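You operate a simulated robot arm through the tools that you are given. There is no shell and no other tool. Be economical: measure what you need, move in short steps, check, and stop when the job is done.

You run a simulated robot arm. Do the job below in one go: nothing can be reset, and whatever is moved stays where it is left.

## Task
Pair the red and yellow band socks; box the blue band one.
Fine: each on the sock with its band colour, the same way round; flat in the green box, lid pressed home.

Only the result counts: the job must be done as asked and must still hold three seconds after the hand-in. Knocking over, shifting, dropping, spilling or breaking anything else fails it. Lids that push on must go on centred and level and be pressed home; caps that screw on are set level and turned clockwise until they are tight.

## Robot
A 6-joint arm with a two-finger parallel gripper, fixed in place. Base frame: the origin is at the foot of the arm, x ahead of it, y to its left, z up. Units: m, rad, N and s.
Its first joint turns from -2.897 to 2.897 rad. Payload 3.91 kg.
The TCP is the grasp point between the finger pads, 0.03 m short of the fingertips. In the tool frame z runs along the fingers and y along their closing line. Largest opening 0.11 m; finger width 0.02, thickness 0.01; the body of the gripper, 0.048 by 0.112 m, starts 0.055 m behind the TCP.
Orientation is that of the tool frame in the base frame, as a unit quaternion [x, y, z, w]. With the fingers straight down and closing along the base's y, the tool's x points along the base's -x, its y along +y and its z along -z.

## Interface
- The arm moves only by the tool jog_arm. Its argument "targets" is one flat list of numbers, 7 for each row, row after row: the shift along the tool's x, y, z in mm, then the turn, a rotation vector about the tool's x, y, z in rad, then the opening, from 0 (shut) to 1 (fully open). In form: [x, y, z, wx, wy, wz, grip, x, y, z, wx, wy, wz, grip, ...]. A call has 1 to 8 rows; each row shifts and turns the commanded pose from where the row before left it, along the tool's axes as they then stand. Rows are played at 5 a second. More than 0.05 m and 0.15 rad between two rows, or a gripper value outside its range, and nothing of the call is played. Where a pose cannot be reached the arm comes as near as it can. A force on the tool above 90 N (or 10 N above the force at the start of the call, whichever is more), or a blocked arm, ends the call early, and 0.2 s more pass. Each finger travels about 0.108 m/s and halts on what it meets, pressing with about 22 N; the grip force reading is that of the motor and also rises with nothing between the fingers. The clock runs only during rows and for 0.2 s after the last one: add rows that do not move to give the fingers time. The reply holds the time, the measured pose of the TCP, the force on the tool along the base axes, the opening and the grip force, in the units named above and with some noise.
- Cameras (640 x 400 px; columns grow to the right, rows downward): "scene" is fixed at [0.0499, -0.6508, 1.4907]; the picture's right is [0.30, -0.95, 0.00], its down [-0.70, -0.22, -0.68] and it looks along [0.65, 0.21, -0.73] (base axes); focal length 262 px, centre (320, 200). "wrist" rides on the gripper at [0.077, 0.007, -0.115] in the tool frame; the picture's right is [-0.09, 1.00, 0.00], its down [-0.80, -0.07, -0.59] and it looks along [-0.59, -0.05, 0.80] (tool axes); focal length 270 px, centre (320, 200). There is no depth. A picture from a camera that has moved, and an enlarged one, comes with that camera's place and axes in the base frame and with its lens.
- get_image(camera): a new picture of that camera. The clock stands still meanwhile.
- lift_body(by): slides the trunk up (or, below 0, down) by that many m; the arm rides with it, the base frame stays. It gives what a move gives, with no picture.
- close_up(camera, box): a new picture of the part [left, top, right, bottom] of that camera's present view, enlarged. The clock stands still meanwhile.
- job_done(): hands the job in; it is judged then, once.

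Go step by step. Nothing tells you positions but the pictures and the camera data: compare them with the known pose of the tool, close in by small moves and look again before you grip or let go. The budget is 120 turns and 64 pictures, counting those below and the enlarged ones. Unless the task says otherwise, let go and move clear before handing in, and close with one line.

The tools are called after "Request:" by a JSON object that holds its "op" and its "data". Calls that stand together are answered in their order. jog_arm: Moves the arm, as the interface text tells. Its arguments: {"type":"object","properties":{"targets":{"type":"array"}},"required":["targets"]} The other tools are called the same way: lift_body (by) slides the trunk up or down; get_image (camera) takes a picture; close_up (camera, box) takes an enlarged picture of a part of a camera's view; job_done () hands the job in.

At the start:

```text
clock: 0.0
position: [0.4804, -0.1929, 1.2225]
ee_rot: [0.0, 1.0, 0.001, 0.0]
contact_force: [1.6, 0.6, -0.3]
finger_gap: 0.1099
gripper_force: 0.0
trunk travel left (down, up): [-0.425, 0.115]
```

scene: 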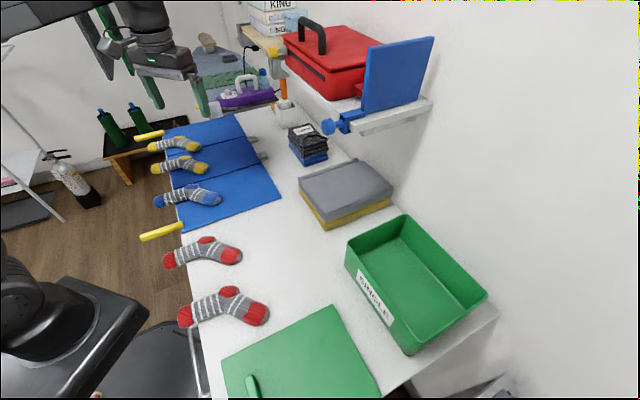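
wrist: 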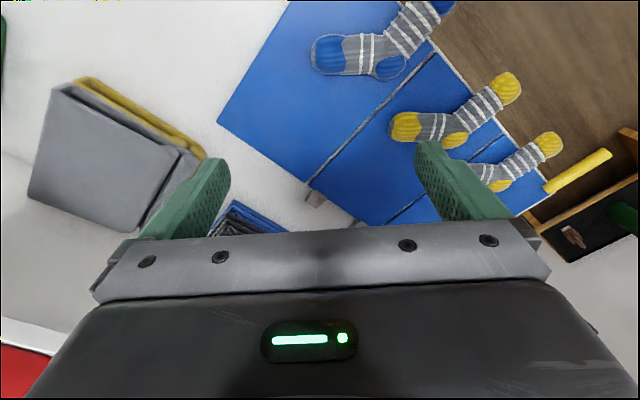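

The socks lie in a row, the green box is at the right and its lid sits near the front. The pictures put the table top near z≈0.9 rather than 0.27, so I'll zoom in to check this and the band colours.

Request:
{"op": "close_up", "data": {"camera": "scene", "box": [130, 110, 290, 210]}}

Request:
{"op": "close_up", "data": {"camera": "scene", "box": [140, 215, 300, 315]}}

Request:
{"op": "close_up", "data": {"camera": "scene", "box": [200, 200, 520, 400]}}

```text
4.00 times, centred on (210, 160) of scene
camera zoom: at [0.0499, -0.6508, 1.4907], right [0.3, -0.95, 0.0], down [-0.7, -0.22, -0.68], along [0.65, 0.21, -0.73], focal length 1050 px, centre (760, 360)
```

zoom: 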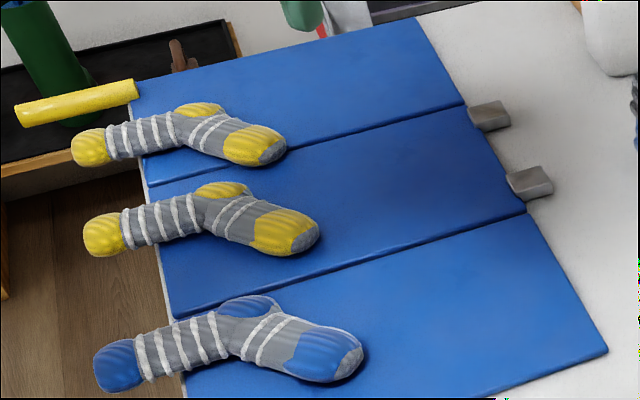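

```text
4.00 times, centred on (220, 265) of scene
camera zoom: at [0.0499, -0.6508, 1.4907], right [0.3, -0.95, 0.0], down [-0.7, -0.22, -0.68], along [0.65, 0.21, -0.73], focal length 1050 px, centre (720, -60)
```

zoom: 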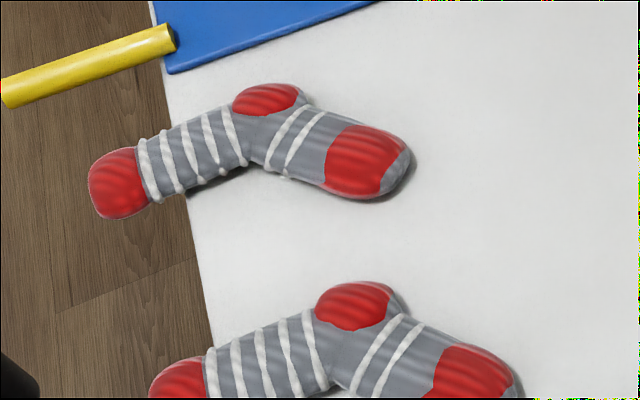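

```text
2.00 times, centred on (360, 300) of scene
camera zoom: at [0.0499, -0.6508, 1.4907], right [0.3, -0.95, 0.0], down [-0.7, -0.22, -0.68], along [0.65, 0.21, -0.73], focal length 525 px, centre (240, 0)
```

zoom: 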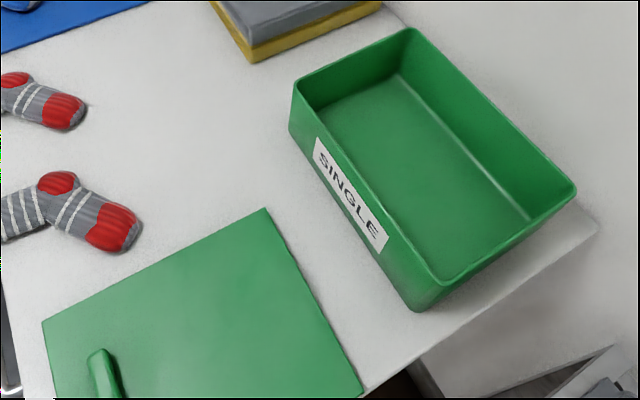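

The table top works out near z≈0.90, and every sock lies toe away from the robot. I'll move over the lid and box for a better measurement.

Request:
{"op": "jog_arm", "data": {"targets": [26, -40.5, 0, 0, 0, 0, 1, 26, -40.5, 0, 0, 0, 0, 1, 26, -40.5, 0, 0, 0, 0, 1, 26, -40.5, 0, 0, 0, 0, 1, 26, -40.5, 0, 0, 0, 0, 1, 26, -40.5, 0, 0, 0, 0, 1, 26, -40.5, 0, 0, 0, 0, 1, 26, -40.5, 0, 0, 0, 0, 1]}}

Request:
{"op": "jog_arm", "data": {"targets": [0, 0, 0, 0, 0, 0.145, 1, 0, 0, 0, 0, 0, 0.145, 1, 0, 0, 0, 0, 0, 0.145, 1, 0, 0, 0, 0, 0, 0.145, 1, 0, 0, 0, 0, 0, 0.145, 1, 0, 0, 0, 0, 0, 0.145, 1]}}

Request:
{"op": "get_image", "data": {"camera": "wrist"}}

```text
clock: 1.8
position: [0.2718, -0.517, 1.2206]
ee_rot: [0.0, 1.0, 0.0, 0.0]
contact_force: [-0.7, -0.3, 0.1]
finger_gap: 0.1099
gripper_force: 0.0
trunk travel left (down, up): [-0.425, 0.115]
```

```text
clock: 3.2
position: [0.2725, -0.5172, 1.2221]
ee_rot: [0.423, 0.906, 0.0, -0.001]
contact_force: [-0.1, 0.2, 0.6]
finger_gap: 0.11
gripper_force: 0.1
trunk travel left (down, up): [-0.425, 0.115]
```

```text
58 pictures are left
camera wrist: at [0.2287, -0.4549, 1.3365], right [0.82, 0.57, 0.0], down [0.46, -0.66, 0.59], along [0.34, -0.49, -0.8], focal length 270 px, centre (320, 200)
```

wrist: 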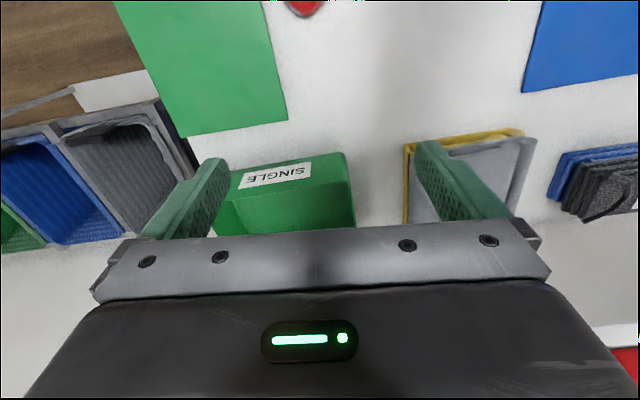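

The lid's plate measures about 0.245 x 0.185 m, centred near (0.12, -0.58). I'll move back to see all of it and where the handle sits.

Request:
{"op": "jog_arm", "data": {"targets": [45, 0, 0, 0, 0, 0, 1, 45, 0, 0, 0, 0, 0, 1, 45, 0, 0, 0, 0, 0, 1, 0, -45, 0, 0, 0, 0, 1, 0, 0, 0, 0, 0, 0, 1]}}

Request:
{"op": "get_image", "data": {"camera": "wrist"}}

Request:
{"op": "get_image", "data": {"camera": "scene"}}

```text
clock: 4.4
position: [0.1515, -0.4421, 1.2232]
ee_rot: [0.421, 0.907, 0.0, 0.0]
contact_force: [0.5, -0.7, -0.9]
finger_gap: 0.1099
gripper_force: 0.1
trunk travel left (down, up): [-0.425, 0.115]
```

```text
57 pictures are left
camera wrist: at [0.1076, -0.3807, 1.3364], right [0.82, 0.58, 0.0], down [0.46, -0.66, 0.59], along [0.34, -0.49, -0.8], focal length 270 px, centre (320, 200)
```

wrist: 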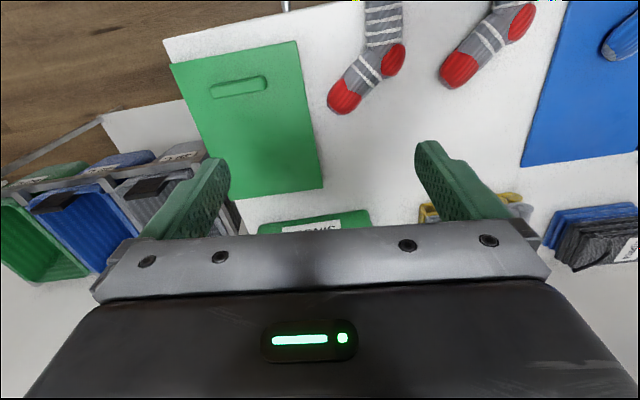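

```text
56 pictures are left
```

scene: 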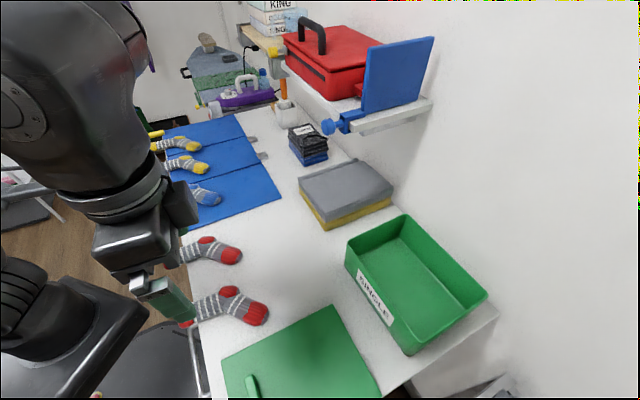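

The lid is 0.245 x 0.185 m, and its bar handle sits off-centre towards the robot. I need to know whether the arm can reach the box, which is about 0.8 m out, so I'll try that at this height.

Request:
{"op": "jog_arm", "data": {"targets": [-44.4, 5.5, 0, 0, 0, 0, 1, -44.4, 5.5, 0, 0, 0, 0, 1, -44.4, 5.5, 0, 0, 0, 0, 1, -44.4, 5.5, 0, 0, 0, 0, 1, -44.4, 5.5, 0, 0, 0, 0, 1, -44.4, 5.5, 0, 0, 0, 0, 1, -44.4, 5.5, 0, 0, 0, 0, 1, -44.4, 5.5, 0, 0, 0, 0, 1]}}

Request:
{"op": "get_image", "data": {"camera": "wrist"}}

```text
clock: 6.2
position: [0.3414, -0.608, 1.2069]
ee_rot: [0.422, 0.907, -0.002, 0.001]
contact_force: [0.0, 0.1, -0.7]
finger_gap: 0.1099
gripper_force: 0.0
out of reach, approached as far as the arm can: row 6, 7, 8
trunk travel left (down, up): [-0.425, 0.115]
```

```text
55 pictures are left
camera wrist: at [0.2967, -0.5457, 1.32], right [0.82, 0.57, 0.0], down [0.46, -0.66, 0.6], along [0.34, -0.49, -0.8], focal length 270 px, centre (320, 200)
```

wrist: 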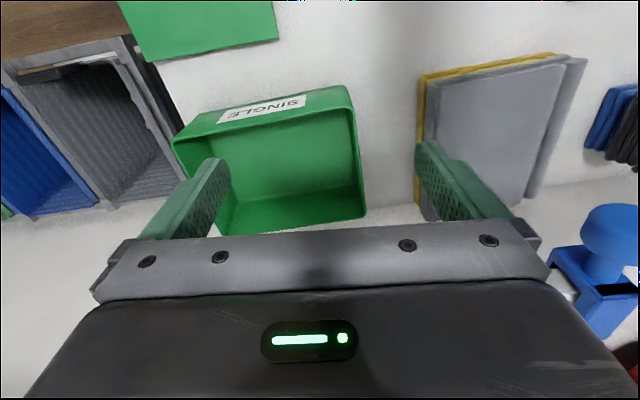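

The box rim sits around z≈1.0, with its centre near (0.36, -0.75). Reach stops at r≈0.70 at this height, so I'll check it higher relative to the shoulder, since lowering the trunk would then help.

Request:
{"op": "jog_arm", "data": {"targets": [0, 0, -50, 0, 0, 0, 1, 0, 0, -50, 0, 0, 0, 1, 0, 0, -50, 0, 0, 0, 1, 0, 0, 0, 0, 0, 0, 1]}}

Request:
{"op": "jog_arm", "data": {"targets": [0, 0, -50, 0, 0, 0, 1, 0, 0, -50, 0, 0, 0, 1, 0, 0, -50, 0, 0, 0, 1, 0, 0, 0, 0, 0, 0, 1]}}

```text
clock: 7.2
position: [0.3289, -0.5782, 1.2393]
ee_rot: [0.422, 0.907, -0.001, 0.002]
contact_force: [0.2, 0.6, -0.2]
finger_gap: 0.1098
gripper_force: 0.1
out of reach, approached as far as the arm can: row 1, 2, 3
trunk travel left (down, up): [-0.425, 0.115]
```

```text
clock: 8.2
position: [0.301, -0.5233, 1.2855]
ee_rot: [0.422, 0.907, -0.001, 0.002]
contact_force: [-0.2, 0.2, 0.0]
finger_gap: 0.1099
gripper_force: 0.1
out of reach, approached as far as the arm can: row 1, 2, 3
trunk travel left (down, up): [-0.425, 0.115]
```

Reach grows as the tool goes lower, and the best height seems to be around z≈0.9–1.0. I'll go back down and measure it there.

Request:
{"op": "jog_arm", "data": {"targets": [0, 0, 50, 0, 0, 0, 1, 0, 0, 50, 0, 0, 0, 1, 0, 0, 50, 0, 0, 0, 1, 0, 0, 0, 0, 0, 0, 1]}}

```text
clock: 9.2
position: [0.3021, -0.5232, 1.1334]
ee_rot: [0.422, 0.907, 0.0, 0.0]
contact_force: [0.0, 0.1, 0.6]
finger_gap: 0.1096
gripper_force: 0.0
trunk travel left (down, up): [-0.425, 0.115]
```

Each call starts from the measured pose, so I'll push outward from here at z≈1.13.

Request:
{"op": "jog_arm", "data": {"targets": [-40, 0, 0, 0, 0, 0, 1, -40, 0, 0, 0, 0, 0, 1, -40, 0, 0, 0, 0, 0, 1, -40, 0, 0, 0, 0, 0, 1, -40, 0, 0, 0, 0, 0, 1, -40, 0, 0, 0, 0, 0, 1]}}

Request:
{"op": "get_image", "data": {"camera": "wrist"}}

Request:
{"op": "get_image", "data": {"camera": "scene"}}

```text
clock: 10.6
position: [0.3973, -0.6342, 1.1343]
ee_rot: [0.422, 0.907, 0.0, 0.0]
contact_force: [0.1, 0.4, 0.2]
finger_gap: 0.1097
gripper_force: 0.0
out of reach, approached as far as the arm can: row 4, 5, 6
trunk travel left (down, up): [-0.425, 0.115]
```

```text
54 pictures are left
camera wrist: at [0.3529, -0.5727, 1.2486], right [0.82, 0.57, 0.0], down [0.46, -0.66, 0.6], along [0.34, -0.49, -0.8], focal length 270 px, centre (320, 200)
```

wrist: 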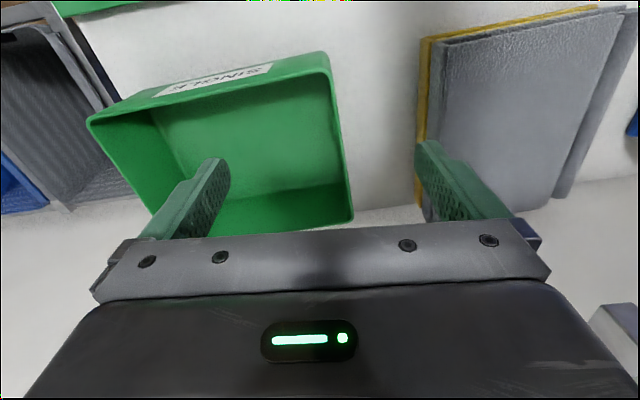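

```text
53 pictures are left
```

scene: 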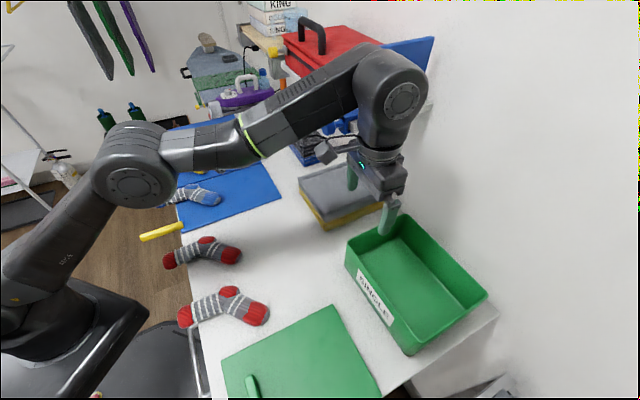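

The arm reached r≈0.75 at z≈1.13. Raising the trunk lets the wrist work lower relative to the shoulder, so I'll try that.

Request:
{"op": "lift_body", "data": {"by": 0.1}}

Request:
{"op": "jog_arm", "data": {"targets": [0, 0, 45, 0, 0, 0, 1, 0, 0, 45, 0, 0, 0, 1, 0, 0, 45, 0, 0, 0, 1, -30, -10, 25, 0, 0, 0, 1, -30, -10, 0, 0, 0, 0, 1, -30, -10, 0, 0, 0, 0, 1, 0, 0, 0, 0, 0, 0, 1]}}

Request:
{"op": "get_image", "data": {"camera": "wrist"}}

```text
clock: 11.9
position: [0.3966, -0.6355, 1.2345]
ee_rot: [0.421, 0.907, 0.0, 0.001]
contact_force: [-0.6, 0.2, 0.4]
finger_gap: 0.1103
gripper_force: 0.0
trunk travel left (down, up): [-0.525, 0.015]
```

```text
clock: 13.5
position: [0.4149, -0.6863, 1.072]
ee_rot: [0.422, 0.907, 0.0, 0.001]
contact_force: [-0.6, -0.2, -0.3]
finger_gap: 0.1101
gripper_force: 0.0
out of reach, approached as far as the arm can: row 5, 6
trunk travel left (down, up): [-0.525, 0.015]
```

```text
52 pictures are left
camera wrist: at [0.3712, -0.625, 1.1848], right [0.82, 0.57, 0.0], down [0.46, -0.66, 0.6], along [0.34, -0.49, -0.8], focal length 270 px, centre (320, 200)
```

wrist: 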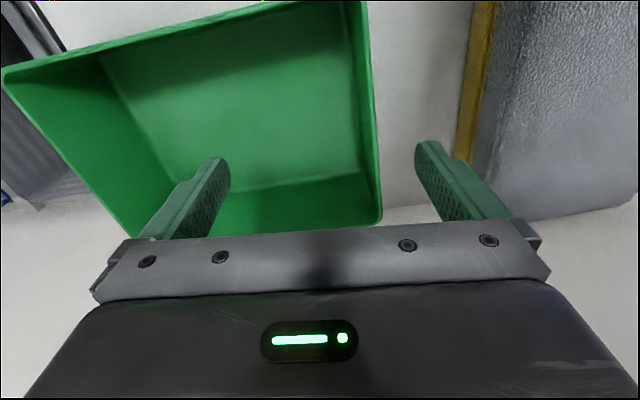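

The arm reaches r≈0.80 with the trunk raised, which just covers where the lid handle must go. Next I'll go and look at the red socks from above.

Request:
{"op": "jog_arm", "data": {"targets": [20, 0, -40, 0, 0, 0, 1, 20, 0, -40, 0, 0, 0, 1, 10, 0, -40, 0, 0, 0, 1]}}

Request:
{"op": "jog_arm", "data": {"targets": [43, 14, 0, 0, 0, 0, 1, 43, 14, 0, 0, 0, 0, 1, 43, 14, 0, 0, 0, 0, 1, 43, 14, 0, 0, 0, 0, 1, 43, 14, 0, 0, 0, 0, 1, 43, 14, 0, 0, 0, 0, 1, 43, 14, 0, 0, 0, 0, 1, 43, 14, 0, 0, 0, 0, 1]}}

Request:
{"op": "get_image", "data": {"camera": "wrist"}}

```text
clock: 14.3
position: [0.3824, -0.6482, 1.1909]
ee_rot: [0.422, 0.907, 0.0, 0.0]
contact_force: [0.3, -0.7, 0.2]
finger_gap: 0.1101
gripper_force: 0.0
trunk travel left (down, up): [-0.525, 0.015]
```

```text
clock: 16.1
position: [0.2466, -0.3099, 1.1899]
ee_rot: [0.422, 0.907, -0.001, 0.002]
contact_force: [-0.5, 0.9, 0.2]
finger_gap: 0.1101
gripper_force: 0.1
trunk travel left (down, up): [-0.525, 0.015]
```

```text
51 pictures are left
camera wrist: at [0.2021, -0.2483, 1.3034], right [0.82, 0.57, 0.0], down [0.46, -0.66, 0.6], along [0.34, -0.49, -0.8], focal length 270 px, centre (320, 200)
```

wrist: 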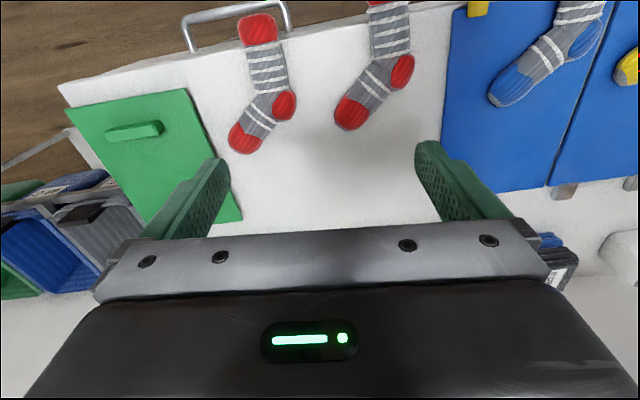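

Both red socks lie almost the same way, with feet pointing about -y and legs at roughly -50°. I'll hover over the front red sock (red2) with the fingers set across its foot.

Request:
{"op": "jog_arm", "data": {"targets": [-20, -35, 30, 0, 0, 0, 1, -20, -35, 30, 0, 0, 0, 1, -22, -35, 30, 0, 0, 0, 1, 0, 0, 30, 0, 0, 0.14, 1, 0, 0, 0, 0, 0, 0.14, 1, 0, 0, 0, 0, 0, 0.14, 1, 0, 0, 0, 0, 0, 0.14, 1, 0, 0, 0, 0, 0, 0.14, 1]}}

Request:
{"op": "get_image", "data": {"camera": "wrist"}}

```text
refused: row 1 steps farther than a row can; nothing moved
```

```text
50 pictures are left
camera wrist: at [0.2021, -0.2483, 1.3034], right [0.82, 0.57, 0.0], down [0.46, -0.66, 0.6], along [0.34, -0.49, -0.8], focal length 270 px, centre (320, 200)
```

wrist: 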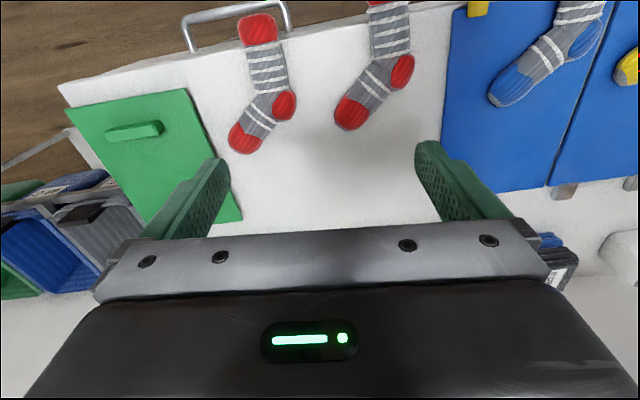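

The step was over the 50 mm row limit and was refused, so I'll split it up.

Request:
{"op": "jog_arm", "data": {"targets": [-20, -35, 20, 0, 0, 0.1, 1, -20, -35, 20, 0, 0, 0, 1, -22, -35, 20, 0, 0, 0, 1, 0, 0, 30, 0, 0, 0.12, 1, 0, 0, 30, 0, 0, 0.12, 1, 0, 0, 0, 0, 0, 0.12, 1, 0, 0, 0, 0, 0, 0.12, 1, 0, 0, 0, 0, 0, 0.12, 1]}}

Request:
{"op": "get_image", "data": {"camera": "wrist"}}

```text
clock: 17.9
position: [0.1974, -0.4247, 1.0703]
ee_rot: [0.708, 0.706, 0.0, 0.0]
contact_force: [0.1, 0.9, 0.3]
finger_gap: 0.1102
gripper_force: 0.0
trunk travel left (down, up): [-0.525, 0.015]
```

```text
49 pictures are left
camera wrist: at [0.2064, -0.3498, 1.1835], right [1.0, -0.09, 0.0], down [-0.07, -0.8, 0.6], along [-0.05, -0.59, -0.8], focal length 270 px, centre (320, 200)
```

wrist: 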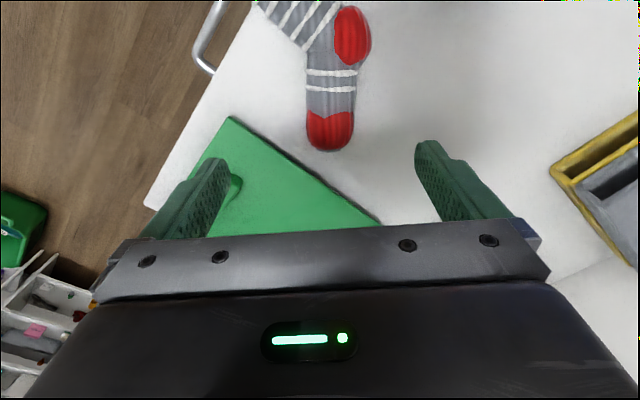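

The foot axis is at x≈0.21 and points about -95°. I'll centre on the white bands and come down to z≈0.945.

Request:
{"op": "jog_arm", "data": {"targets": [21, 14.5, 0, 0, 0, 0.07, 1, 0, 0, 40, 0, 0, 0, 1, 0, 0, 40, 0, 0, 0, 1, 0, 0, 30, 0, 0, 0, 1, 0, 0, 15, 0, 0, 0, 1, 0, 0, 0, 0, 0, 0, 1]}}

Request:
{"op": "get_image", "data": {"camera": "wrist"}}

Request:
{"op": "close_up", "data": {"camera": "scene", "box": [160, 240, 320, 340]}}

```text
clock: 19.3
position: [0.2145, -0.4042, 0.945]
ee_rot: [0.731, 0.682, -0.001, 0.0]
contact_force: [-0.2, 0.7, 0.3]
finger_gap: 0.11
gripper_force: 0.1
trunk travel left (down, up): [-0.525, 0.015]
```

```text
48 pictures are left
camera wrist: at [0.2274, -0.3288, 1.0587], right [0.99, -0.16, 0.0], down [-0.13, -0.79, 0.6], along [-0.09, -0.59, -0.8], focal length 270 px, centre (320, 200)
```

wrist: 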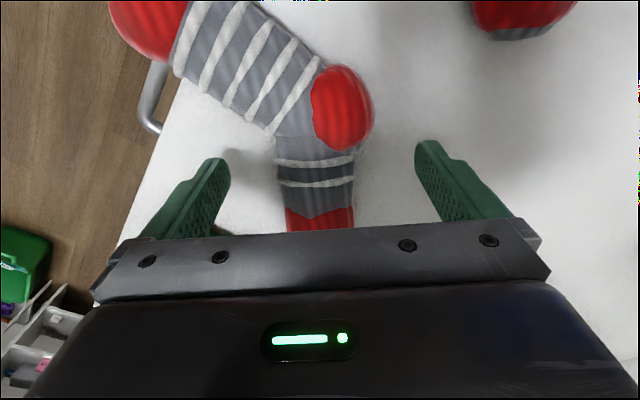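

```text
4.00 times, centred on (240, 290) of scene
camera zoom: at [0.0499, -0.6508, 1.4907], right [0.3, -0.95, 0.0], down [-0.7, -0.22, -0.68], along [0.65, 0.21, -0.73], focal length 1050 px, centre (640, -160)
```

zoom: 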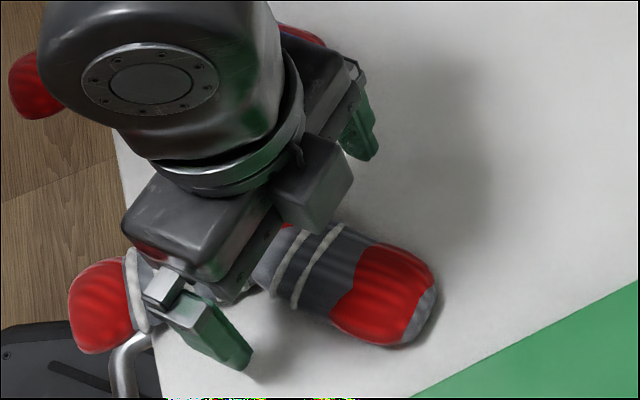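

The sock is centred between the fingers at the bands. I'll lower in small steps watching the force, then close.

Request:
{"op": "jog_arm", "data": {"targets": [0, 0, 6, 0, 0, 0, 1, 0, 0, 5, 0, 0, 0, 1, 0, 0, 0, 0, 0, 0, 1]}}

Request:
{"op": "jog_arm", "data": {"targets": [0, 0, 0, 0, 0, 0, 0.6, 0, 0, 0, 0, 0, 0, 0.3, 0, 0, 0, 0, 0, 0, 0.3, 0, 0, 0, 0, 0, 0, 0, 0, 0, 0, 0, 0, 0, 0, 0, 0, 0, 0, 0, 0, 0]}}

```text
clock: 20.1
position: [0.2129, -0.4043, 0.9338]
ee_rot: [0.732, 0.682, 0.0, 0.001]
contact_force: [0.0, -0.9, 0.8]
finger_gap: 0.1099
gripper_force: 0.0
trunk travel left (down, up): [-0.525, 0.015]
```

```text
clock: 21.5
position: [0.2139, -0.4043, 0.9342]
ee_rot: [0.732, 0.681, 0.0, 0.0]
contact_force: [-0.4, 0.8, -0.5]
finger_gap: 0.0487
gripper_force: 22.4
trunk travel left (down, up): [-0.525, 0.015]
```

The grip holds at 49 mm. I'll lift the sock and look.

Request:
{"op": "jog_arm", "data": {"targets": [0, 0, -20, 0, 0, 0, 0, 0, 0, -30, 0, 0, 0, 0, 0, 0, -40, 0, 0, 0, 0, 0, 0, 0, 0, 0, 0, 0]}}

Request:
{"op": "get_image", "data": {"camera": "wrist"}}

Request:
{"op": "close_up", "data": {"camera": "scene", "box": [120, 200, 320, 325]}}

```text
clock: 22.5
position: [0.2139, -0.4028, 1.0245]
ee_rot: [0.732, 0.682, 0.0, 0.0]
contact_force: [-0.3, -0.7, 0.1]
finger_gap: 0.0
gripper_force: 22.1
trunk travel left (down, up): [-0.525, 0.015]
```

```text
46 pictures are left
camera wrist: at [0.2259, -0.3285, 1.138], right [0.99, -0.16, 0.0], down [-0.13, -0.79, 0.59], along [-0.09, -0.59, -0.8], focal length 270 px, centre (320, 200)
```

wrist: 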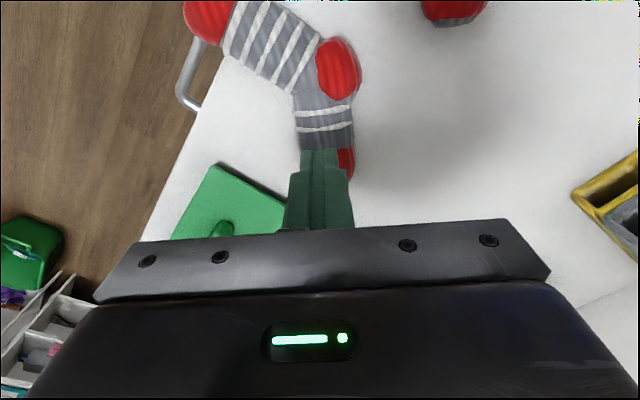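

```text
3.20 times, centred on (220, 262) of scene
camera zoom: at [0.0499, -0.6508, 1.4907], right [0.3, -0.95, 0.0], down [-0.7, -0.22, -0.68], along [0.65, 0.21, -0.73], focal length 840 px, centre (640, 0)
```

zoom: 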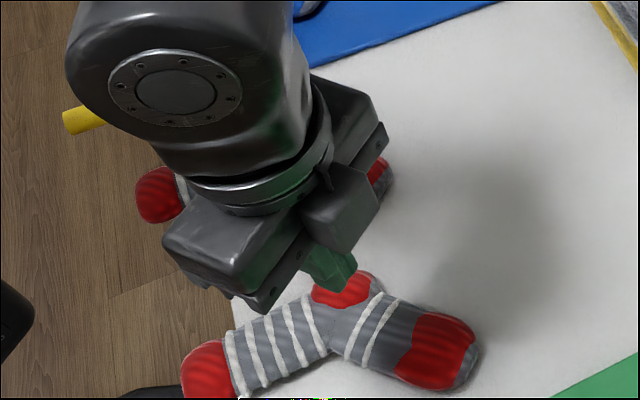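

The sock slipped out because the grip was above its widest point. I'll open, go lower until the fingertips nearly touch the table, and grip again.

Request:
{"op": "jog_arm", "data": {"targets": [0, 0, 0, 0, 0, 0, 0.9, 0, 0, 0, 0, 0, 0, 0.9, 0, 0, 0, 0, 0, 0, 0.9, 0, 0, 40, 0, 0, 0, 0.9, 0, 0, 40, 0, 0, 0, 0.9, 0, 0, 11, 0, 0, 0, 0.9, 0, 0, 3, 0, 0, 0, 0.9]}}

Request:
{"op": "jog_arm", "data": {"targets": [0, 0, 2, 0, 0, 0, 0.9, 0, 0, 2, 0, 0, 0, 0.9, 0, 0, 0, 0, 0, 0, 0.9]}}

Request:
{"op": "get_image", "data": {"camera": "wrist"}}

```text
clock: 24.1
position: [0.2141, -0.4041, 0.9308]
ee_rot: [0.731, 0.682, -0.001, 0.001]
contact_force: [-0.1, 0.0, -0.2]
finger_gap: 0.0988
gripper_force: 0.0
trunk travel left (down, up): [-0.525, 0.015]
```

```text
clock: 24.9
position: [0.2136, -0.4033, 0.9295]
ee_rot: [0.731, 0.683, -0.002, 0.004]
contact_force: [0.2, -4.9, 68.5]
finger_gap: 0.0985
gripper_force: 0.0
trunk travel left (down, up): [-0.525, 0.015]
```

```text
44 pictures are left
camera wrist: at [0.2259, -0.3284, 1.0431], right [0.99, -0.16, 0.0], down [-0.13, -0.79, 0.6], along [-0.09, -0.59, -0.8], focal length 270 px, centre (320, 200)
```

wrist: 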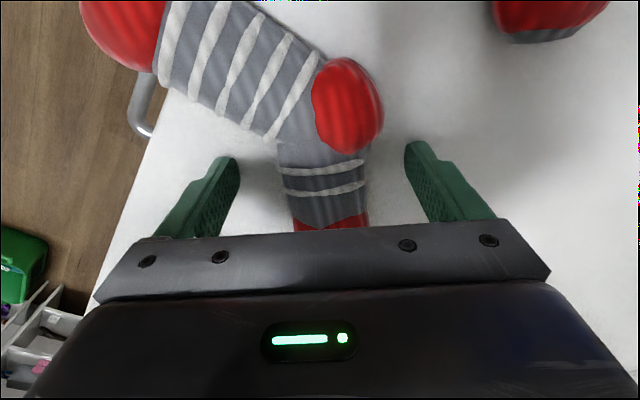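

Contact gives the table top at z≈0.900. The foot now points straight along -y, so I'll realign, back up 1.5 mm, shift towards the ankle, grip firmly and lift slowly.

Request:
{"op": "jog_arm", "data": {"targets": [5, 2, -2, 0, 0, -0.07, 0.9, 0, 0, 0, 0, 0, 0, 0.6, 0, 0, 0, 0, 0, 0, 0.4, 0, 0, 0, 0, 0, 0, 0, 0, 0, 0, 0, 0, 0, 0, 0, 0, 0, 0, 0, 0, 0, 0, 0, 0, 0, 0, 0, 0]}}

Request:
{"op": "jog_arm", "data": {"targets": [0, 0, -2, 0, 0, 0, 0, 0, 0, -3, 0, 0, 0, 0, 0, 0, -4, 0, 0, 0, 0, 0, 0, -5, 0, 0, 0, 0, 0, 0, -5, 0, 0, 0, 0, 0, 0, -5, 0, 0, 0, 0]}}

Request:
{"op": "get_image", "data": {"camera": "wrist"}}

```text
clock: 26.5
position: [0.2129, -0.396, 0.9303]
ee_rot: [0.707, 0.707, 0.001, 0.002]
contact_force: [-23.6, 5.0, 57.2]
finger_gap: 0.0505
gripper_force: 22.0
trunk travel left (down, up): [-0.525, 0.015]
```

```text
clock: 27.9
position: [0.2154, -0.4001, 0.9513]
ee_rot: [0.707, 0.707, 0.001, 0.0]
contact_force: [-0.2, 1.3, -1.2]
finger_gap: 0.0498
gripper_force: 21.5
trunk travel left (down, up): [-0.525, 0.015]
```

```text
43 pictures are left
camera wrist: at [0.2233, -0.3237, 1.0658], right [1.0, -0.09, 0.0], down [-0.07, -0.8, 0.6], along [-0.05, -0.59, -0.8], focal length 270 px, centre (320, 200)
```

wrist: 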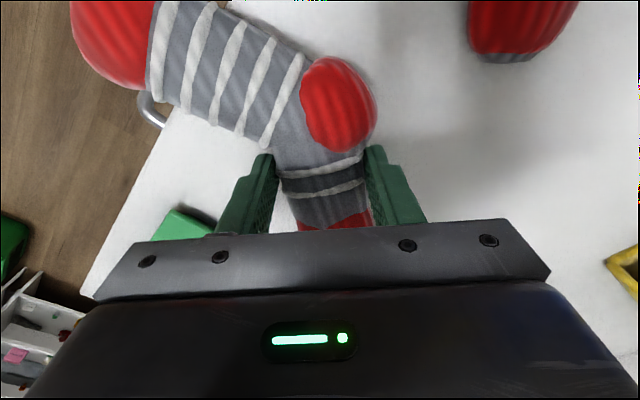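

The sock is held now. I'll lift it slowly and move towards red1, stopping beside it to measure the alignment.

Request:
{"op": "jog_arm", "data": {"targets": [0, 0, -10, 0, 0, 0, 0, 0, 0, -15, 0, 0, 0, 0, 0, 0, -20, 0, 0, 0, 0, 0, 0, -20, 0, 0, 0, 0, 0, 0, -20, 0, 0, 0, 0, 20, 5, 0, 0, 0, 0, 0, 25, 10, 0, 0, 0, 0, 0, 25, 10, 0, 0, 0, 0, 0]}}

Request:
{"op": "jog_arm", "data": {"targets": [20, 10, 0, 0, 0, 0, 0, 20, 10, 0, 0, 0, 0, 0, 15, 5, 0, 0, 0, 0, 0, 0, 0, 0, 0, 0, 0, 0]}}

Request:
{"op": "get_image", "data": {"camera": "wrist"}}

```text
clock: 29.7
position: [0.2409, -0.3279, 1.0383]
ee_rot: [0.707, 0.707, -0.001, 0.001]
contact_force: [0.3, -0.4, 0.4]
finger_gap: 0.0489
gripper_force: 22.5
trunk travel left (down, up): [-0.525, 0.015]
```

```text
clock: 30.7
position: [0.2654, -0.2745, 1.0375]
ee_rot: [0.707, 0.708, 0.0, 0.0]
contact_force: [0.3, -0.5, -0.5]
finger_gap: 0.049
gripper_force: 22.1
trunk travel left (down, up): [-0.525, 0.015]
```

```text
42 pictures are left
camera wrist: at [0.2734, -0.1984, 1.1509], right [1.0, -0.09, 0.0], down [-0.07, -0.8, 0.6], along [-0.05, -0.59, -0.8], focal length 270 px, centre (320, 200)
```

wrist: 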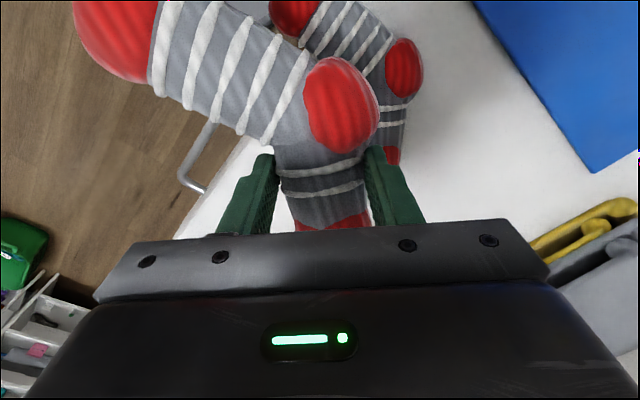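

I'll step aside to the left and up a little, so that red1 and the held sock both show clearly.

Request:
{"op": "jog_arm", "data": {"targets": [10, -25, -20, 0, 0, 0, 0, 15, -35, -20, 0, 0, 0, 0, 0, 0, 0, 0, 0, 0, 0]}}

Request:
{"op": "get_image", "data": {"camera": "wrist"}}

```text
clock: 31.5
position: [0.2047, -0.2485, 1.0768]
ee_rot: [0.708, 0.707, 0.0, 0.0]
contact_force: [0.0, -0.3, 0.3]
finger_gap: 0.0488
gripper_force: 22.6
trunk travel left (down, up): [-0.525, 0.015]
```

```text
41 pictures are left
camera wrist: at [0.2131, -0.1735, 1.191], right [1.0, -0.09, 0.0], down [-0.07, -0.8, 0.59], along [-0.05, -0.59, -0.8], focal length 270 px, centre (320, 200)
```

wrist: 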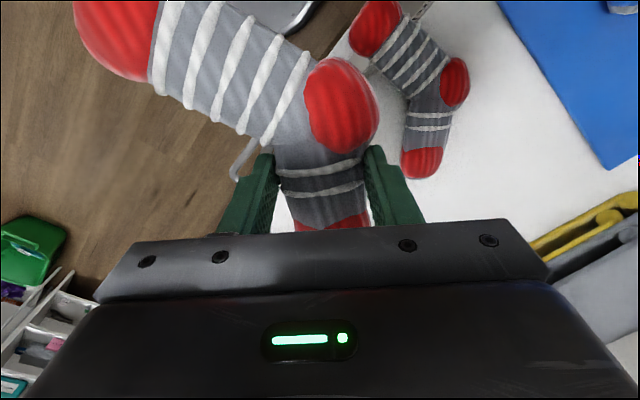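

Red1 has its bands at (0.313, -0.280) and its heel at (0.330, -0.244). The held sock needs about 0.1 rad clockwise, with the TCP at (0.310, -0.281).

Request:
{"op": "jog_arm", "data": {"targets": [-8, 26.5, 0, 0, 0, 0, 0, -8, 26.5, 0, 0, 0, 0, 0, -8, 26.5, 0, 0, 0, 0, 0, -8, 26.2, 0, 0, 0, 0, 0, 0, 0, 0, 0, 0, 0.1, 0, 0, 0, 20, 0, 0, 0, 0, 0, 0, 20, 0, 0, 0, 0, 0, 0, 15, 0, 0, 0, 0]}}

Request:
{"op": "get_image", "data": {"camera": "wrist"}}

Request:
{"op": "close_up", "data": {"camera": "scene", "box": [140, 210, 300, 310]}}

```text
clock: 33.3
position: [0.3124, -0.2818, 1.0211]
ee_rot: [0.741, 0.672, 0.0, 0.0]
contact_force: [-0.8, -0.2, -0.2]
finger_gap: 0.0484
gripper_force: 22.4
trunk travel left (down, up): [-0.525, 0.015]
```

```text
40 pictures are left
camera wrist: at [0.3267, -0.2071, 1.1349], right [0.98, -0.19, 0.0], down [-0.15, -0.79, 0.59], along [-0.11, -0.58, -0.8], focal length 270 px, centre (320, 200)
```

wrist: 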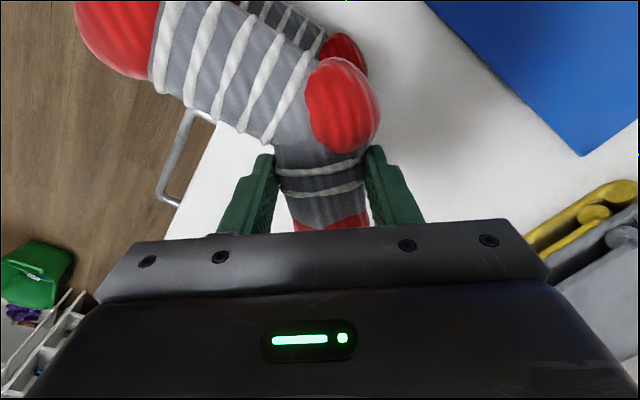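

```text
4.00 times, centred on (220, 260) of scene
camera zoom: at [0.0499, -0.6508, 1.4907], right [0.3, -0.95, 0.0], down [-0.7, -0.22, -0.68], along [0.65, 0.21, -0.73], focal length 1050 px, centre (720, -40)
```

zoom: 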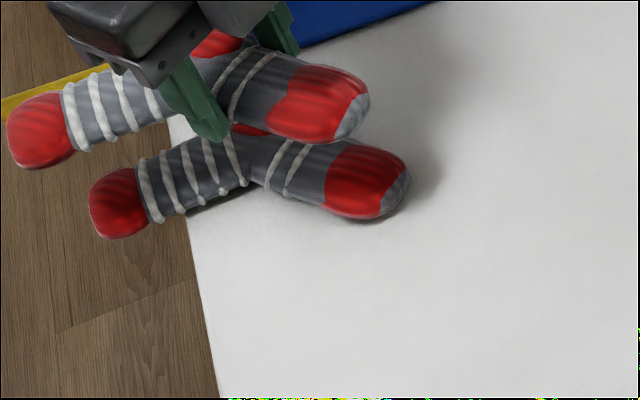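

The held sock is parallel with red1. I'll shift 3 mm in x and come down gently until it touches.

Request:
{"op": "jog_arm", "data": {"targets": [0, 3, 12, 0, 0, 0, 0, 0, 0, 12, 0, 0, 0, 0, 0, 0, 10, 0, 0, 0, 0, 0, 0, 6, 0, 0, 0, 0, 0, 0, 4, 0, 0, 0, 0, 0, 0, 0, 0, 0, 0, 0]}}

Request:
{"op": "close_up", "data": {"camera": "scene", "box": [140, 210, 300, 310]}}

```text
clock: 34.7
position: [0.3151, -0.2816, 0.9776]
ee_rot: [0.742, 0.671, 0.0, 0.001]
contact_force: [0.0, -0.7, 0.0]
finger_gap: 0.0482
gripper_force: 21.9
trunk travel left (down, up): [-0.525, 0.015]
```

```text
4.00 times, centred on (220, 260) of scene
camera zoom: at [0.0499, -0.6508, 1.4907], right [0.3, -0.95, 0.0], down [-0.7, -0.22, -0.68], along [0.65, 0.21, -0.73], focal length 1050 px, centre (720, -40)
```

zoom: 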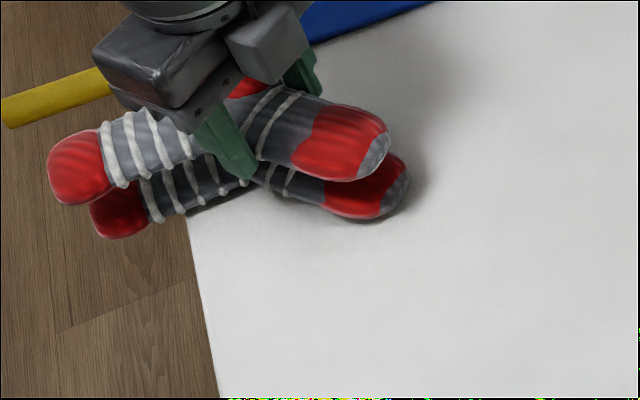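

Still clear, so I'll keep lowering in small steps.

Request:
{"op": "jog_arm", "data": {"targets": [0, 0, 3, 0, 0, 0, 0, 0, 0, 3, 0, 0, 0, 0, 0, 0, 2, 0, 0, 0, 0, 0, 0, 2, 0, 0, 0, 0]}}

Request:
{"op": "jog_arm", "data": {"targets": [0, 0, 2, 0, 0, 0, 0, 0, 0, 2, 0, 0, 0, 0, 0, 0, 0, 0, 0, 0, 0]}}

Request:
{"op": "close_up", "data": {"camera": "scene", "box": [140, 210, 300, 310]}}

```text
clock: 35.7
position: [0.3143, -0.2811, 0.9683]
ee_rot: [0.741, 0.671, -0.001, 0.001]
contact_force: [-0.6, 0.3, -0.8]
finger_gap: 0.0484
gripper_force: 22.1
trunk travel left (down, up): [-0.525, 0.015]
```

```text
clock: 36.5
position: [0.3148, -0.2829, 0.9642]
ee_rot: [0.741, 0.671, -0.001, 0.001]
contact_force: [0.9, -0.6, -0.5]
finger_gap: 0.0481
gripper_force: 22.1
trunk travel left (down, up): [-0.525, 0.015]
```

```text
4.00 times, centred on (220, 260) of scene
camera zoom: at [0.0499, -0.6508, 1.4907], right [0.3, -0.95, 0.0], down [-0.7, -0.22, -0.68], along [0.65, 0.21, -0.73], focal length 1050 px, centre (720, -40)
```

zoom: 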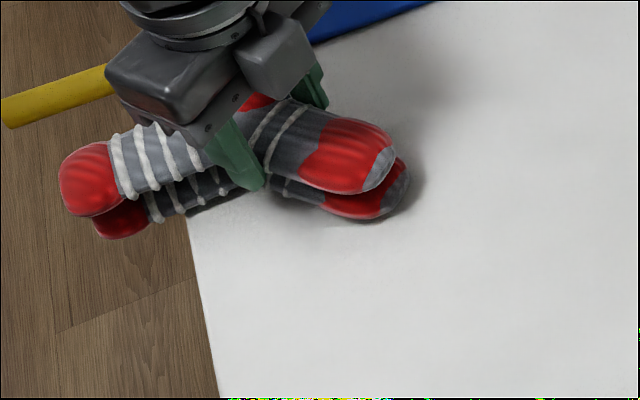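

I'll go on until contact.

Request:
{"op": "jog_arm", "data": {"targets": [0, 0, 2, 0, 0, 0, 0, 0, 0, 2, 0, 0, 0, 0, 0, 0, 0, 0, 0, 0, 0]}}

Request:
{"op": "jog_arm", "data": {"targets": [0, 0, 2, 0, 0, 0, 0, 0, 0, 0, 0, 0, 0, 0]}}

Request:
{"op": "get_image", "data": {"camera": "wrist"}}

```text
clock: 37.3
position: [0.3156, -0.2816, 0.9602]
ee_rot: [0.742, 0.671, 0.001, 0.0]
contact_force: [0.2, -1.2, -0.8]
finger_gap: 0.0481
gripper_force: 22.2
trunk travel left (down, up): [-0.525, 0.015]
```

```text
clock: 37.9
position: [0.3136, -0.2813, 0.9578]
ee_rot: [0.742, 0.671, 0.0, 0.0]
contact_force: [0.3, -0.2, -0.3]
finger_gap: 0.0482
gripper_force: 21.5
trunk travel left (down, up): [-0.525, 0.015]
```

```text
36 pictures are left
camera wrist: at [0.3299, -0.2068, 1.0715], right [0.98, -0.19, 0.0], down [-0.15, -0.79, 0.6], along [-0.11, -0.58, -0.8], focal length 270 px, centre (320, 200)
```

wrist: 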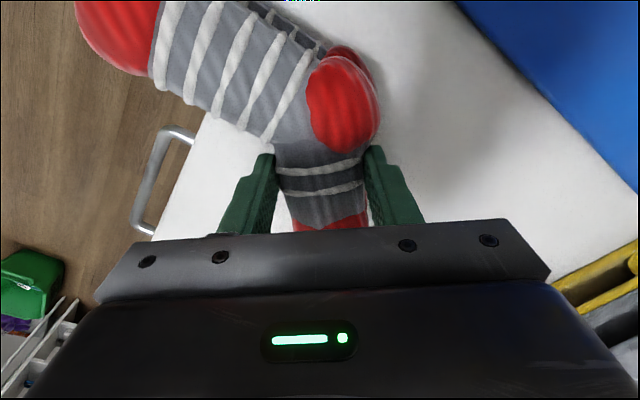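

No contact yet at z=0.958, so I'll take smaller steps.

Request:
{"op": "jog_arm", "data": {"targets": [0, 0, 2, 0, 0, 0, 0, 0, 0, 0, 0, 0, 0, 0]}}

Request:
{"op": "jog_arm", "data": {"targets": [0, 0, 2, 0, 0, 0, 0, 0, 0, 0, 0, 0, 0, 0]}}

```text
clock: 38.5
position: [0.3142, -0.2799, 0.9564]
ee_rot: [0.742, 0.671, -0.001, 0.001]
contact_force: [-0.4, 0.0, -0.2]
finger_gap: 0.0482
gripper_force: 22.1
trunk travel left (down, up): [-0.525, 0.015]
```

```text
clock: 39.1
position: [0.3152, -0.2809, 0.955]
ee_rot: [0.741, 0.671, -0.001, 0.001]
contact_force: [1.1, -0.5, -0.2]
finger_gap: 0.0479
gripper_force: 21.7
trunk travel left (down, up): [-0.525, 0.015]
```

Request:
{"op": "jog_arm", "data": {"targets": [0, 0, 2.5, 0, 0, 0, 0, 0, 0, 0, 0, 0, 0, 0]}}

Request:
{"op": "close_up", "data": {"camera": "scene", "box": [150, 225, 260, 294]}}

```text
clock: 39.7
position: [0.3151, -0.2812, 0.9512]
ee_rot: [0.741, 0.671, 0.0, 0.001]
contact_force: [0.6, -0.8, 7.5]
finger_gap: 0.0481
gripper_force: 22.0
trunk travel left (down, up): [-0.525, 0.015]
```

```text
5.80 times, centred on (205, 260) of scene
camera zoom: at [0.0499, -0.6508, 1.4907], right [0.3, -0.95, 0.0], down [-0.7, -0.22, -0.68], along [0.65, 0.21, -0.73], focal length 1521 px, centre (987, -145)
```

zoom: 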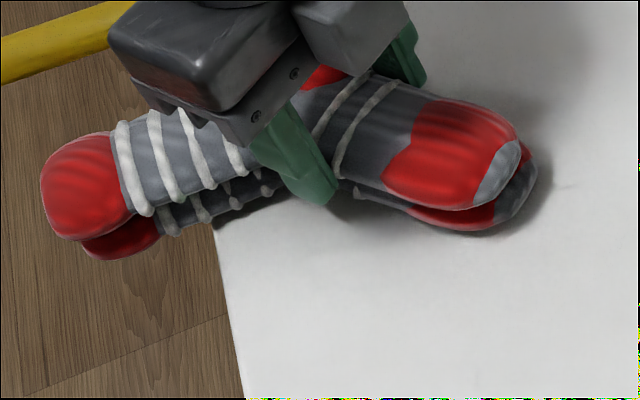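

The sock is in contact, so each one is about 21 mm thick. It sits about 5 mm too far towards the cuff, so I'll lift a little, shift towards the toe, set it down and release.

Request:
{"op": "jog_arm", "data": {"targets": [0, 0, -4, 0, 0, 0, 0, -5, 2, 0, 0, 0, 0, 0, 0, 0, 3, 0, 0, 0, 0, 0, 0, 0.5, 0, 0, 0, 0, 0, 0, 0, 0, 0, 0, 0]}}

Request:
{"op": "jog_arm", "data": {"targets": [0, 0, 0, 0, 0, 0, 0.52, 0, 0, 0, 0, 0, 0, 0.6, 0, 0, -1, 0, 0, 0, 0.7, 0, 0, -15, 0, 0, 0, 0.8, 0, 0, -40, 0, 0, 0, 0.9, 0, 0, -40, 0, 0, 0, 0.9, 0, 0, 0, 0, 0, 0, 1]}}

Request:
{"op": "get_image", "data": {"camera": "wrist"}}

```text
clock: 40.9
position: [0.316, -0.2873, 0.9524]
ee_rot: [0.741, 0.671, 0.0, 0.001]
contact_force: [-0.6, -0.6, 1.7]
finger_gap: 0.0481
gripper_force: 21.8
trunk travel left (down, up): [-0.525, 0.015]
```

```text
clock: 42.5
position: [0.3157, -0.2874, 1.0497]
ee_rot: [0.741, 0.671, 0.0, 0.001]
contact_force: [-0.4, -0.5, -0.3]
finger_gap: 0.11
gripper_force: 0.1
trunk travel left (down, up): [-0.525, 0.015]
```

```text
34 pictures are left
camera wrist: at [0.3315, -0.2126, 1.162], right [0.98, -0.19, 0.0], down [-0.15, -0.79, 0.6], along [-0.11, -0.58, -0.8], focal length 270 px, centre (320, 200)
```

wrist: 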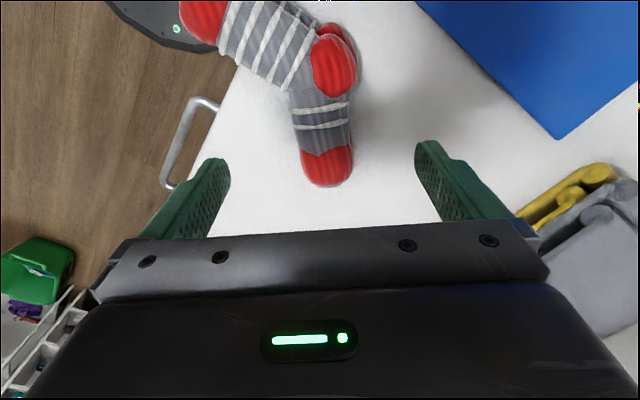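

The red pair is stacked neatly. Now I'll go to the yellow socks.

Request:
{"op": "jog_arm", "data": {"targets": [38, 22, -10, 0, 0, 0, 1, 38, 22, -10, 0, 0, 0, 1, 38, 22, -10, 0, 0, 0, 1, 38, 22, -10, 0, 0, 0, 1, 38, 22, -10, 0, 0, 0, 1, 38, 22, -10, 0, 0, 0, 1, 38, 22, -10, 0, 0, 0, 1, 38, 22, 0, 0, 0, 0, 1]}}

Request:
{"op": "jog_arm", "data": {"targets": [30, 10, 0, 0, 0, 0, 1, 30, 10, 0, 0, 0, 0, 1, 20, 0, 0, 0, 0, 0, 1, 0, 0, 0, 0, 0, 0, 1]}}

Request:
{"op": "get_image", "data": {"camera": "wrist"}}

```text
clock: 44.3
position: [0.5222, 0.0005, 1.1169]
ee_rot: [0.741, 0.671, -0.001, 0.001]
contact_force: [0.3, -0.1, -0.4]
finger_gap: 0.1099
gripper_force: 0.1
trunk travel left (down, up): [-0.525, 0.015]
```

```text
clock: 45.3
position: [0.5495, 0.077, 1.1175]
ee_rot: [0.741, 0.671, -0.001, 0.0]
contact_force: [0.1, -0.8, -0.4]
finger_gap: 0.1099
gripper_force: 0.0
trunk travel left (down, up): [-0.525, 0.015]
```

```text
33 pictures are left
camera wrist: at [0.5644, 0.1512, 1.2314], right [0.98, -0.19, 0.0], down [-0.15, -0.79, 0.6], along [-0.11, -0.58, -0.8], focal length 270 px, centre (320, 200)
```

wrist: 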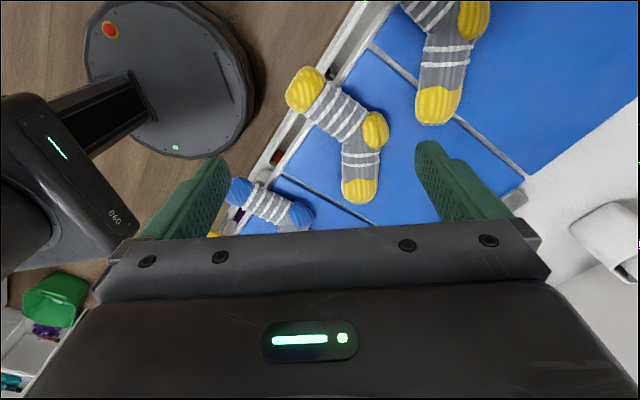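

Yellow Y1 (near) has its bands at (0.587, -0.015) with the foot at about -98°. Y2 is at (0.680, 0.089), about -89°. I'll hover low over Y1.

Request:
{"op": "jog_arm", "data": {"targets": [-29, 16, 20, 0, 0, 0, 1, -29, 16, 20, 0, 0, 0, 1, -29, 16, 30, 0, 0, 0, 1, 0, 0, 40, 0, 0, 0.05, 1, 0, 0, 40, 0, 0, 0, 1, 0, 0, 10, 0, 0, 0, 1, 0, 0, 0, 0, 0, 0, 1]}}

Request:
{"op": "get_image", "data": {"camera": "wrist"}}

```text
clock: 46.9
position: [0.5875, -0.016, 0.9573]
ee_rot: [0.759, 0.652, -0.001, 0.001]
contact_force: [0.2, -0.9, -0.7]
finger_gap: 0.1097
gripper_force: 0.1
trunk travel left (down, up): [-0.525, 0.015]
```

```text
32 pictures are left
camera wrist: at [0.6071, 0.058, 1.0713], right [0.97, -0.24, 0.0], down [-0.19, -0.78, 0.6], along [-0.14, -0.58, -0.8], focal length 270 px, centre (320, 200)
```

wrist: 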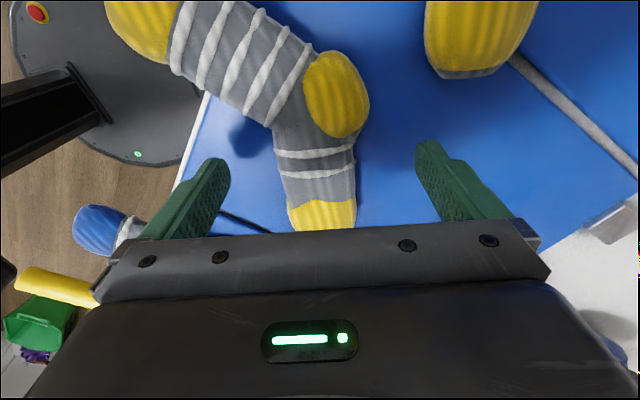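

Y1 is centred. I'll come down carefully to find the mat.

Request:
{"op": "jog_arm", "data": {"targets": [0, 0, 12, 0, 0, -0.03, 1, 0, 0, 4, 0, 0, 0, 1, 0, 0, 0, 0, 0, 0, 1]}}

Request:
{"op": "jog_arm", "data": {"targets": [0, 0, 3, 0, 0, 0, 1, 0, 0, 0, 0, 0, 0, 1]}}

Request:
{"op": "jog_arm", "data": {"targets": [0, 0, 2, 0, 0, 0, 1, 0, 0, 0, 0, 0, 0, 1]}}

```text
clock: 47.7
position: [0.5888, -0.0163, 0.9421]
ee_rot: [0.747, 0.664, 0.0, 0.001]
contact_force: [0.4, 0.3, 0.0]
finger_gap: 0.1099
gripper_force: 0.0
trunk travel left (down, up): [-0.525, 0.015]
```

```text
clock: 48.3
position: [0.5884, -0.0164, 0.9401]
ee_rot: [0.748, 0.663, -0.001, 0.001]
contact_force: [0.3, 0.1, 0.7]
finger_gap: 0.1101
gripper_force: 0.0
trunk travel left (down, up): [-0.525, 0.015]
```

```text
clock: 48.9
position: [0.5881, -0.0156, 0.9386]
ee_rot: [0.749, 0.663, 0.0, 0.0]
contact_force: [0.7, 0.3, 9.1]
finger_gap: 0.1099
gripper_force: 0.2
trunk travel left (down, up): [-0.525, 0.015]
```

The mat top is at about z=0.9085. I'll back off 1 mm, close and lift slowly.

Request:
{"op": "jog_arm", "data": {"targets": [0, 0, -1, 0, 0, 0, 0.8, 0, 0, 0, 0, 0, 0, 0.5, 0, 0, 0, 0, 0, 0, 0.3, 0, 0, 0, 0, 0, 0, 0, 0, 0, 0, 0, 0, 0, 0, 0, 0, 0, 0, 0, 0, 0]}}

Request:
{"op": "jog_arm", "data": {"targets": [0, 0, -2, 0, 0, 0, 0, 0, 0, -3, 0, 0, 0, 0, 0, 0, -5, 0, 0, 0, 0, 0, 0, -10, 0, 0, 0, 0, 0, 0, -15, 0, 0, 0, 0, 0, 0, -20, 0, 0, 0, 0, 0, 0, -25, 0, 0, 0, 0, 0, 0, -25, 0, 0, 0, 0]}}

```text
clock: 50.3
position: [0.5882, -0.0159, 0.9377]
ee_rot: [0.749, 0.663, -0.001, 0.001]
contact_force: [-0.2, -0.6, -0.4]
finger_gap: 0.048
gripper_force: 22.0
trunk travel left (down, up): [-0.525, 0.015]
```

```text
clock: 52.1
position: [0.5898, -0.0154, 1.0439]
ee_rot: [0.748, 0.663, -0.001, 0.0]
contact_force: [0.0, -0.1, -0.1]
finger_gap: 0.0474
gripper_force: 21.7
trunk travel left (down, up): [-0.525, 0.015]
```

Y1 is held. I'll move beside Y2 to measure it.

Request:
{"op": "jog_arm", "data": {"targets": [20, -5, -10, 0, 0, 0, 0, 25, -6, -10, 0, 0, 0, 0, 30, -7, -10, 0, 0, 0, 0, 30, -7, 0, 0, 0, 0, 0, 28, -6, 0, 0, 0, 0, 0, 0, 0, 0, 0, 0, 0, 0]}}

Request:
{"op": "get_image", "data": {"camera": "wrist"}}

```text
clock: 53.5
position: [0.5733, 0.1211, 1.0729]
ee_rot: [0.748, 0.664, -0.001, 0.001]
contact_force: [-0.2, 0.8, -0.2]
finger_gap: 0.0473
gripper_force: 21.9
trunk travel left (down, up): [-0.525, 0.015]
```

```text
31 pictures are left
camera wrist: at [0.5908, 0.1952, 1.186], right [0.98, -0.21, 0.0], down [-0.17, -0.79, 0.6], along [-0.12, -0.58, -0.8], focal length 270 px, centre (320, 200)
```

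wrist: 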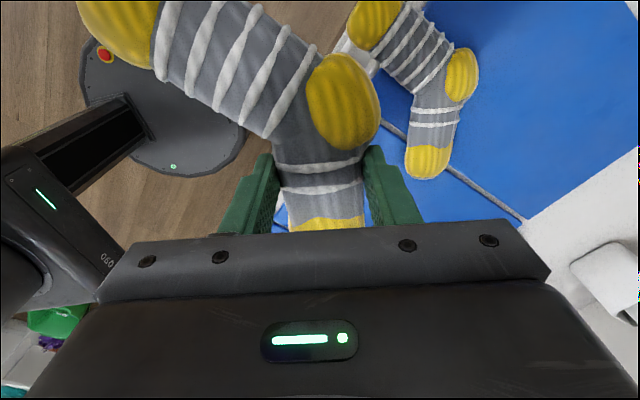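

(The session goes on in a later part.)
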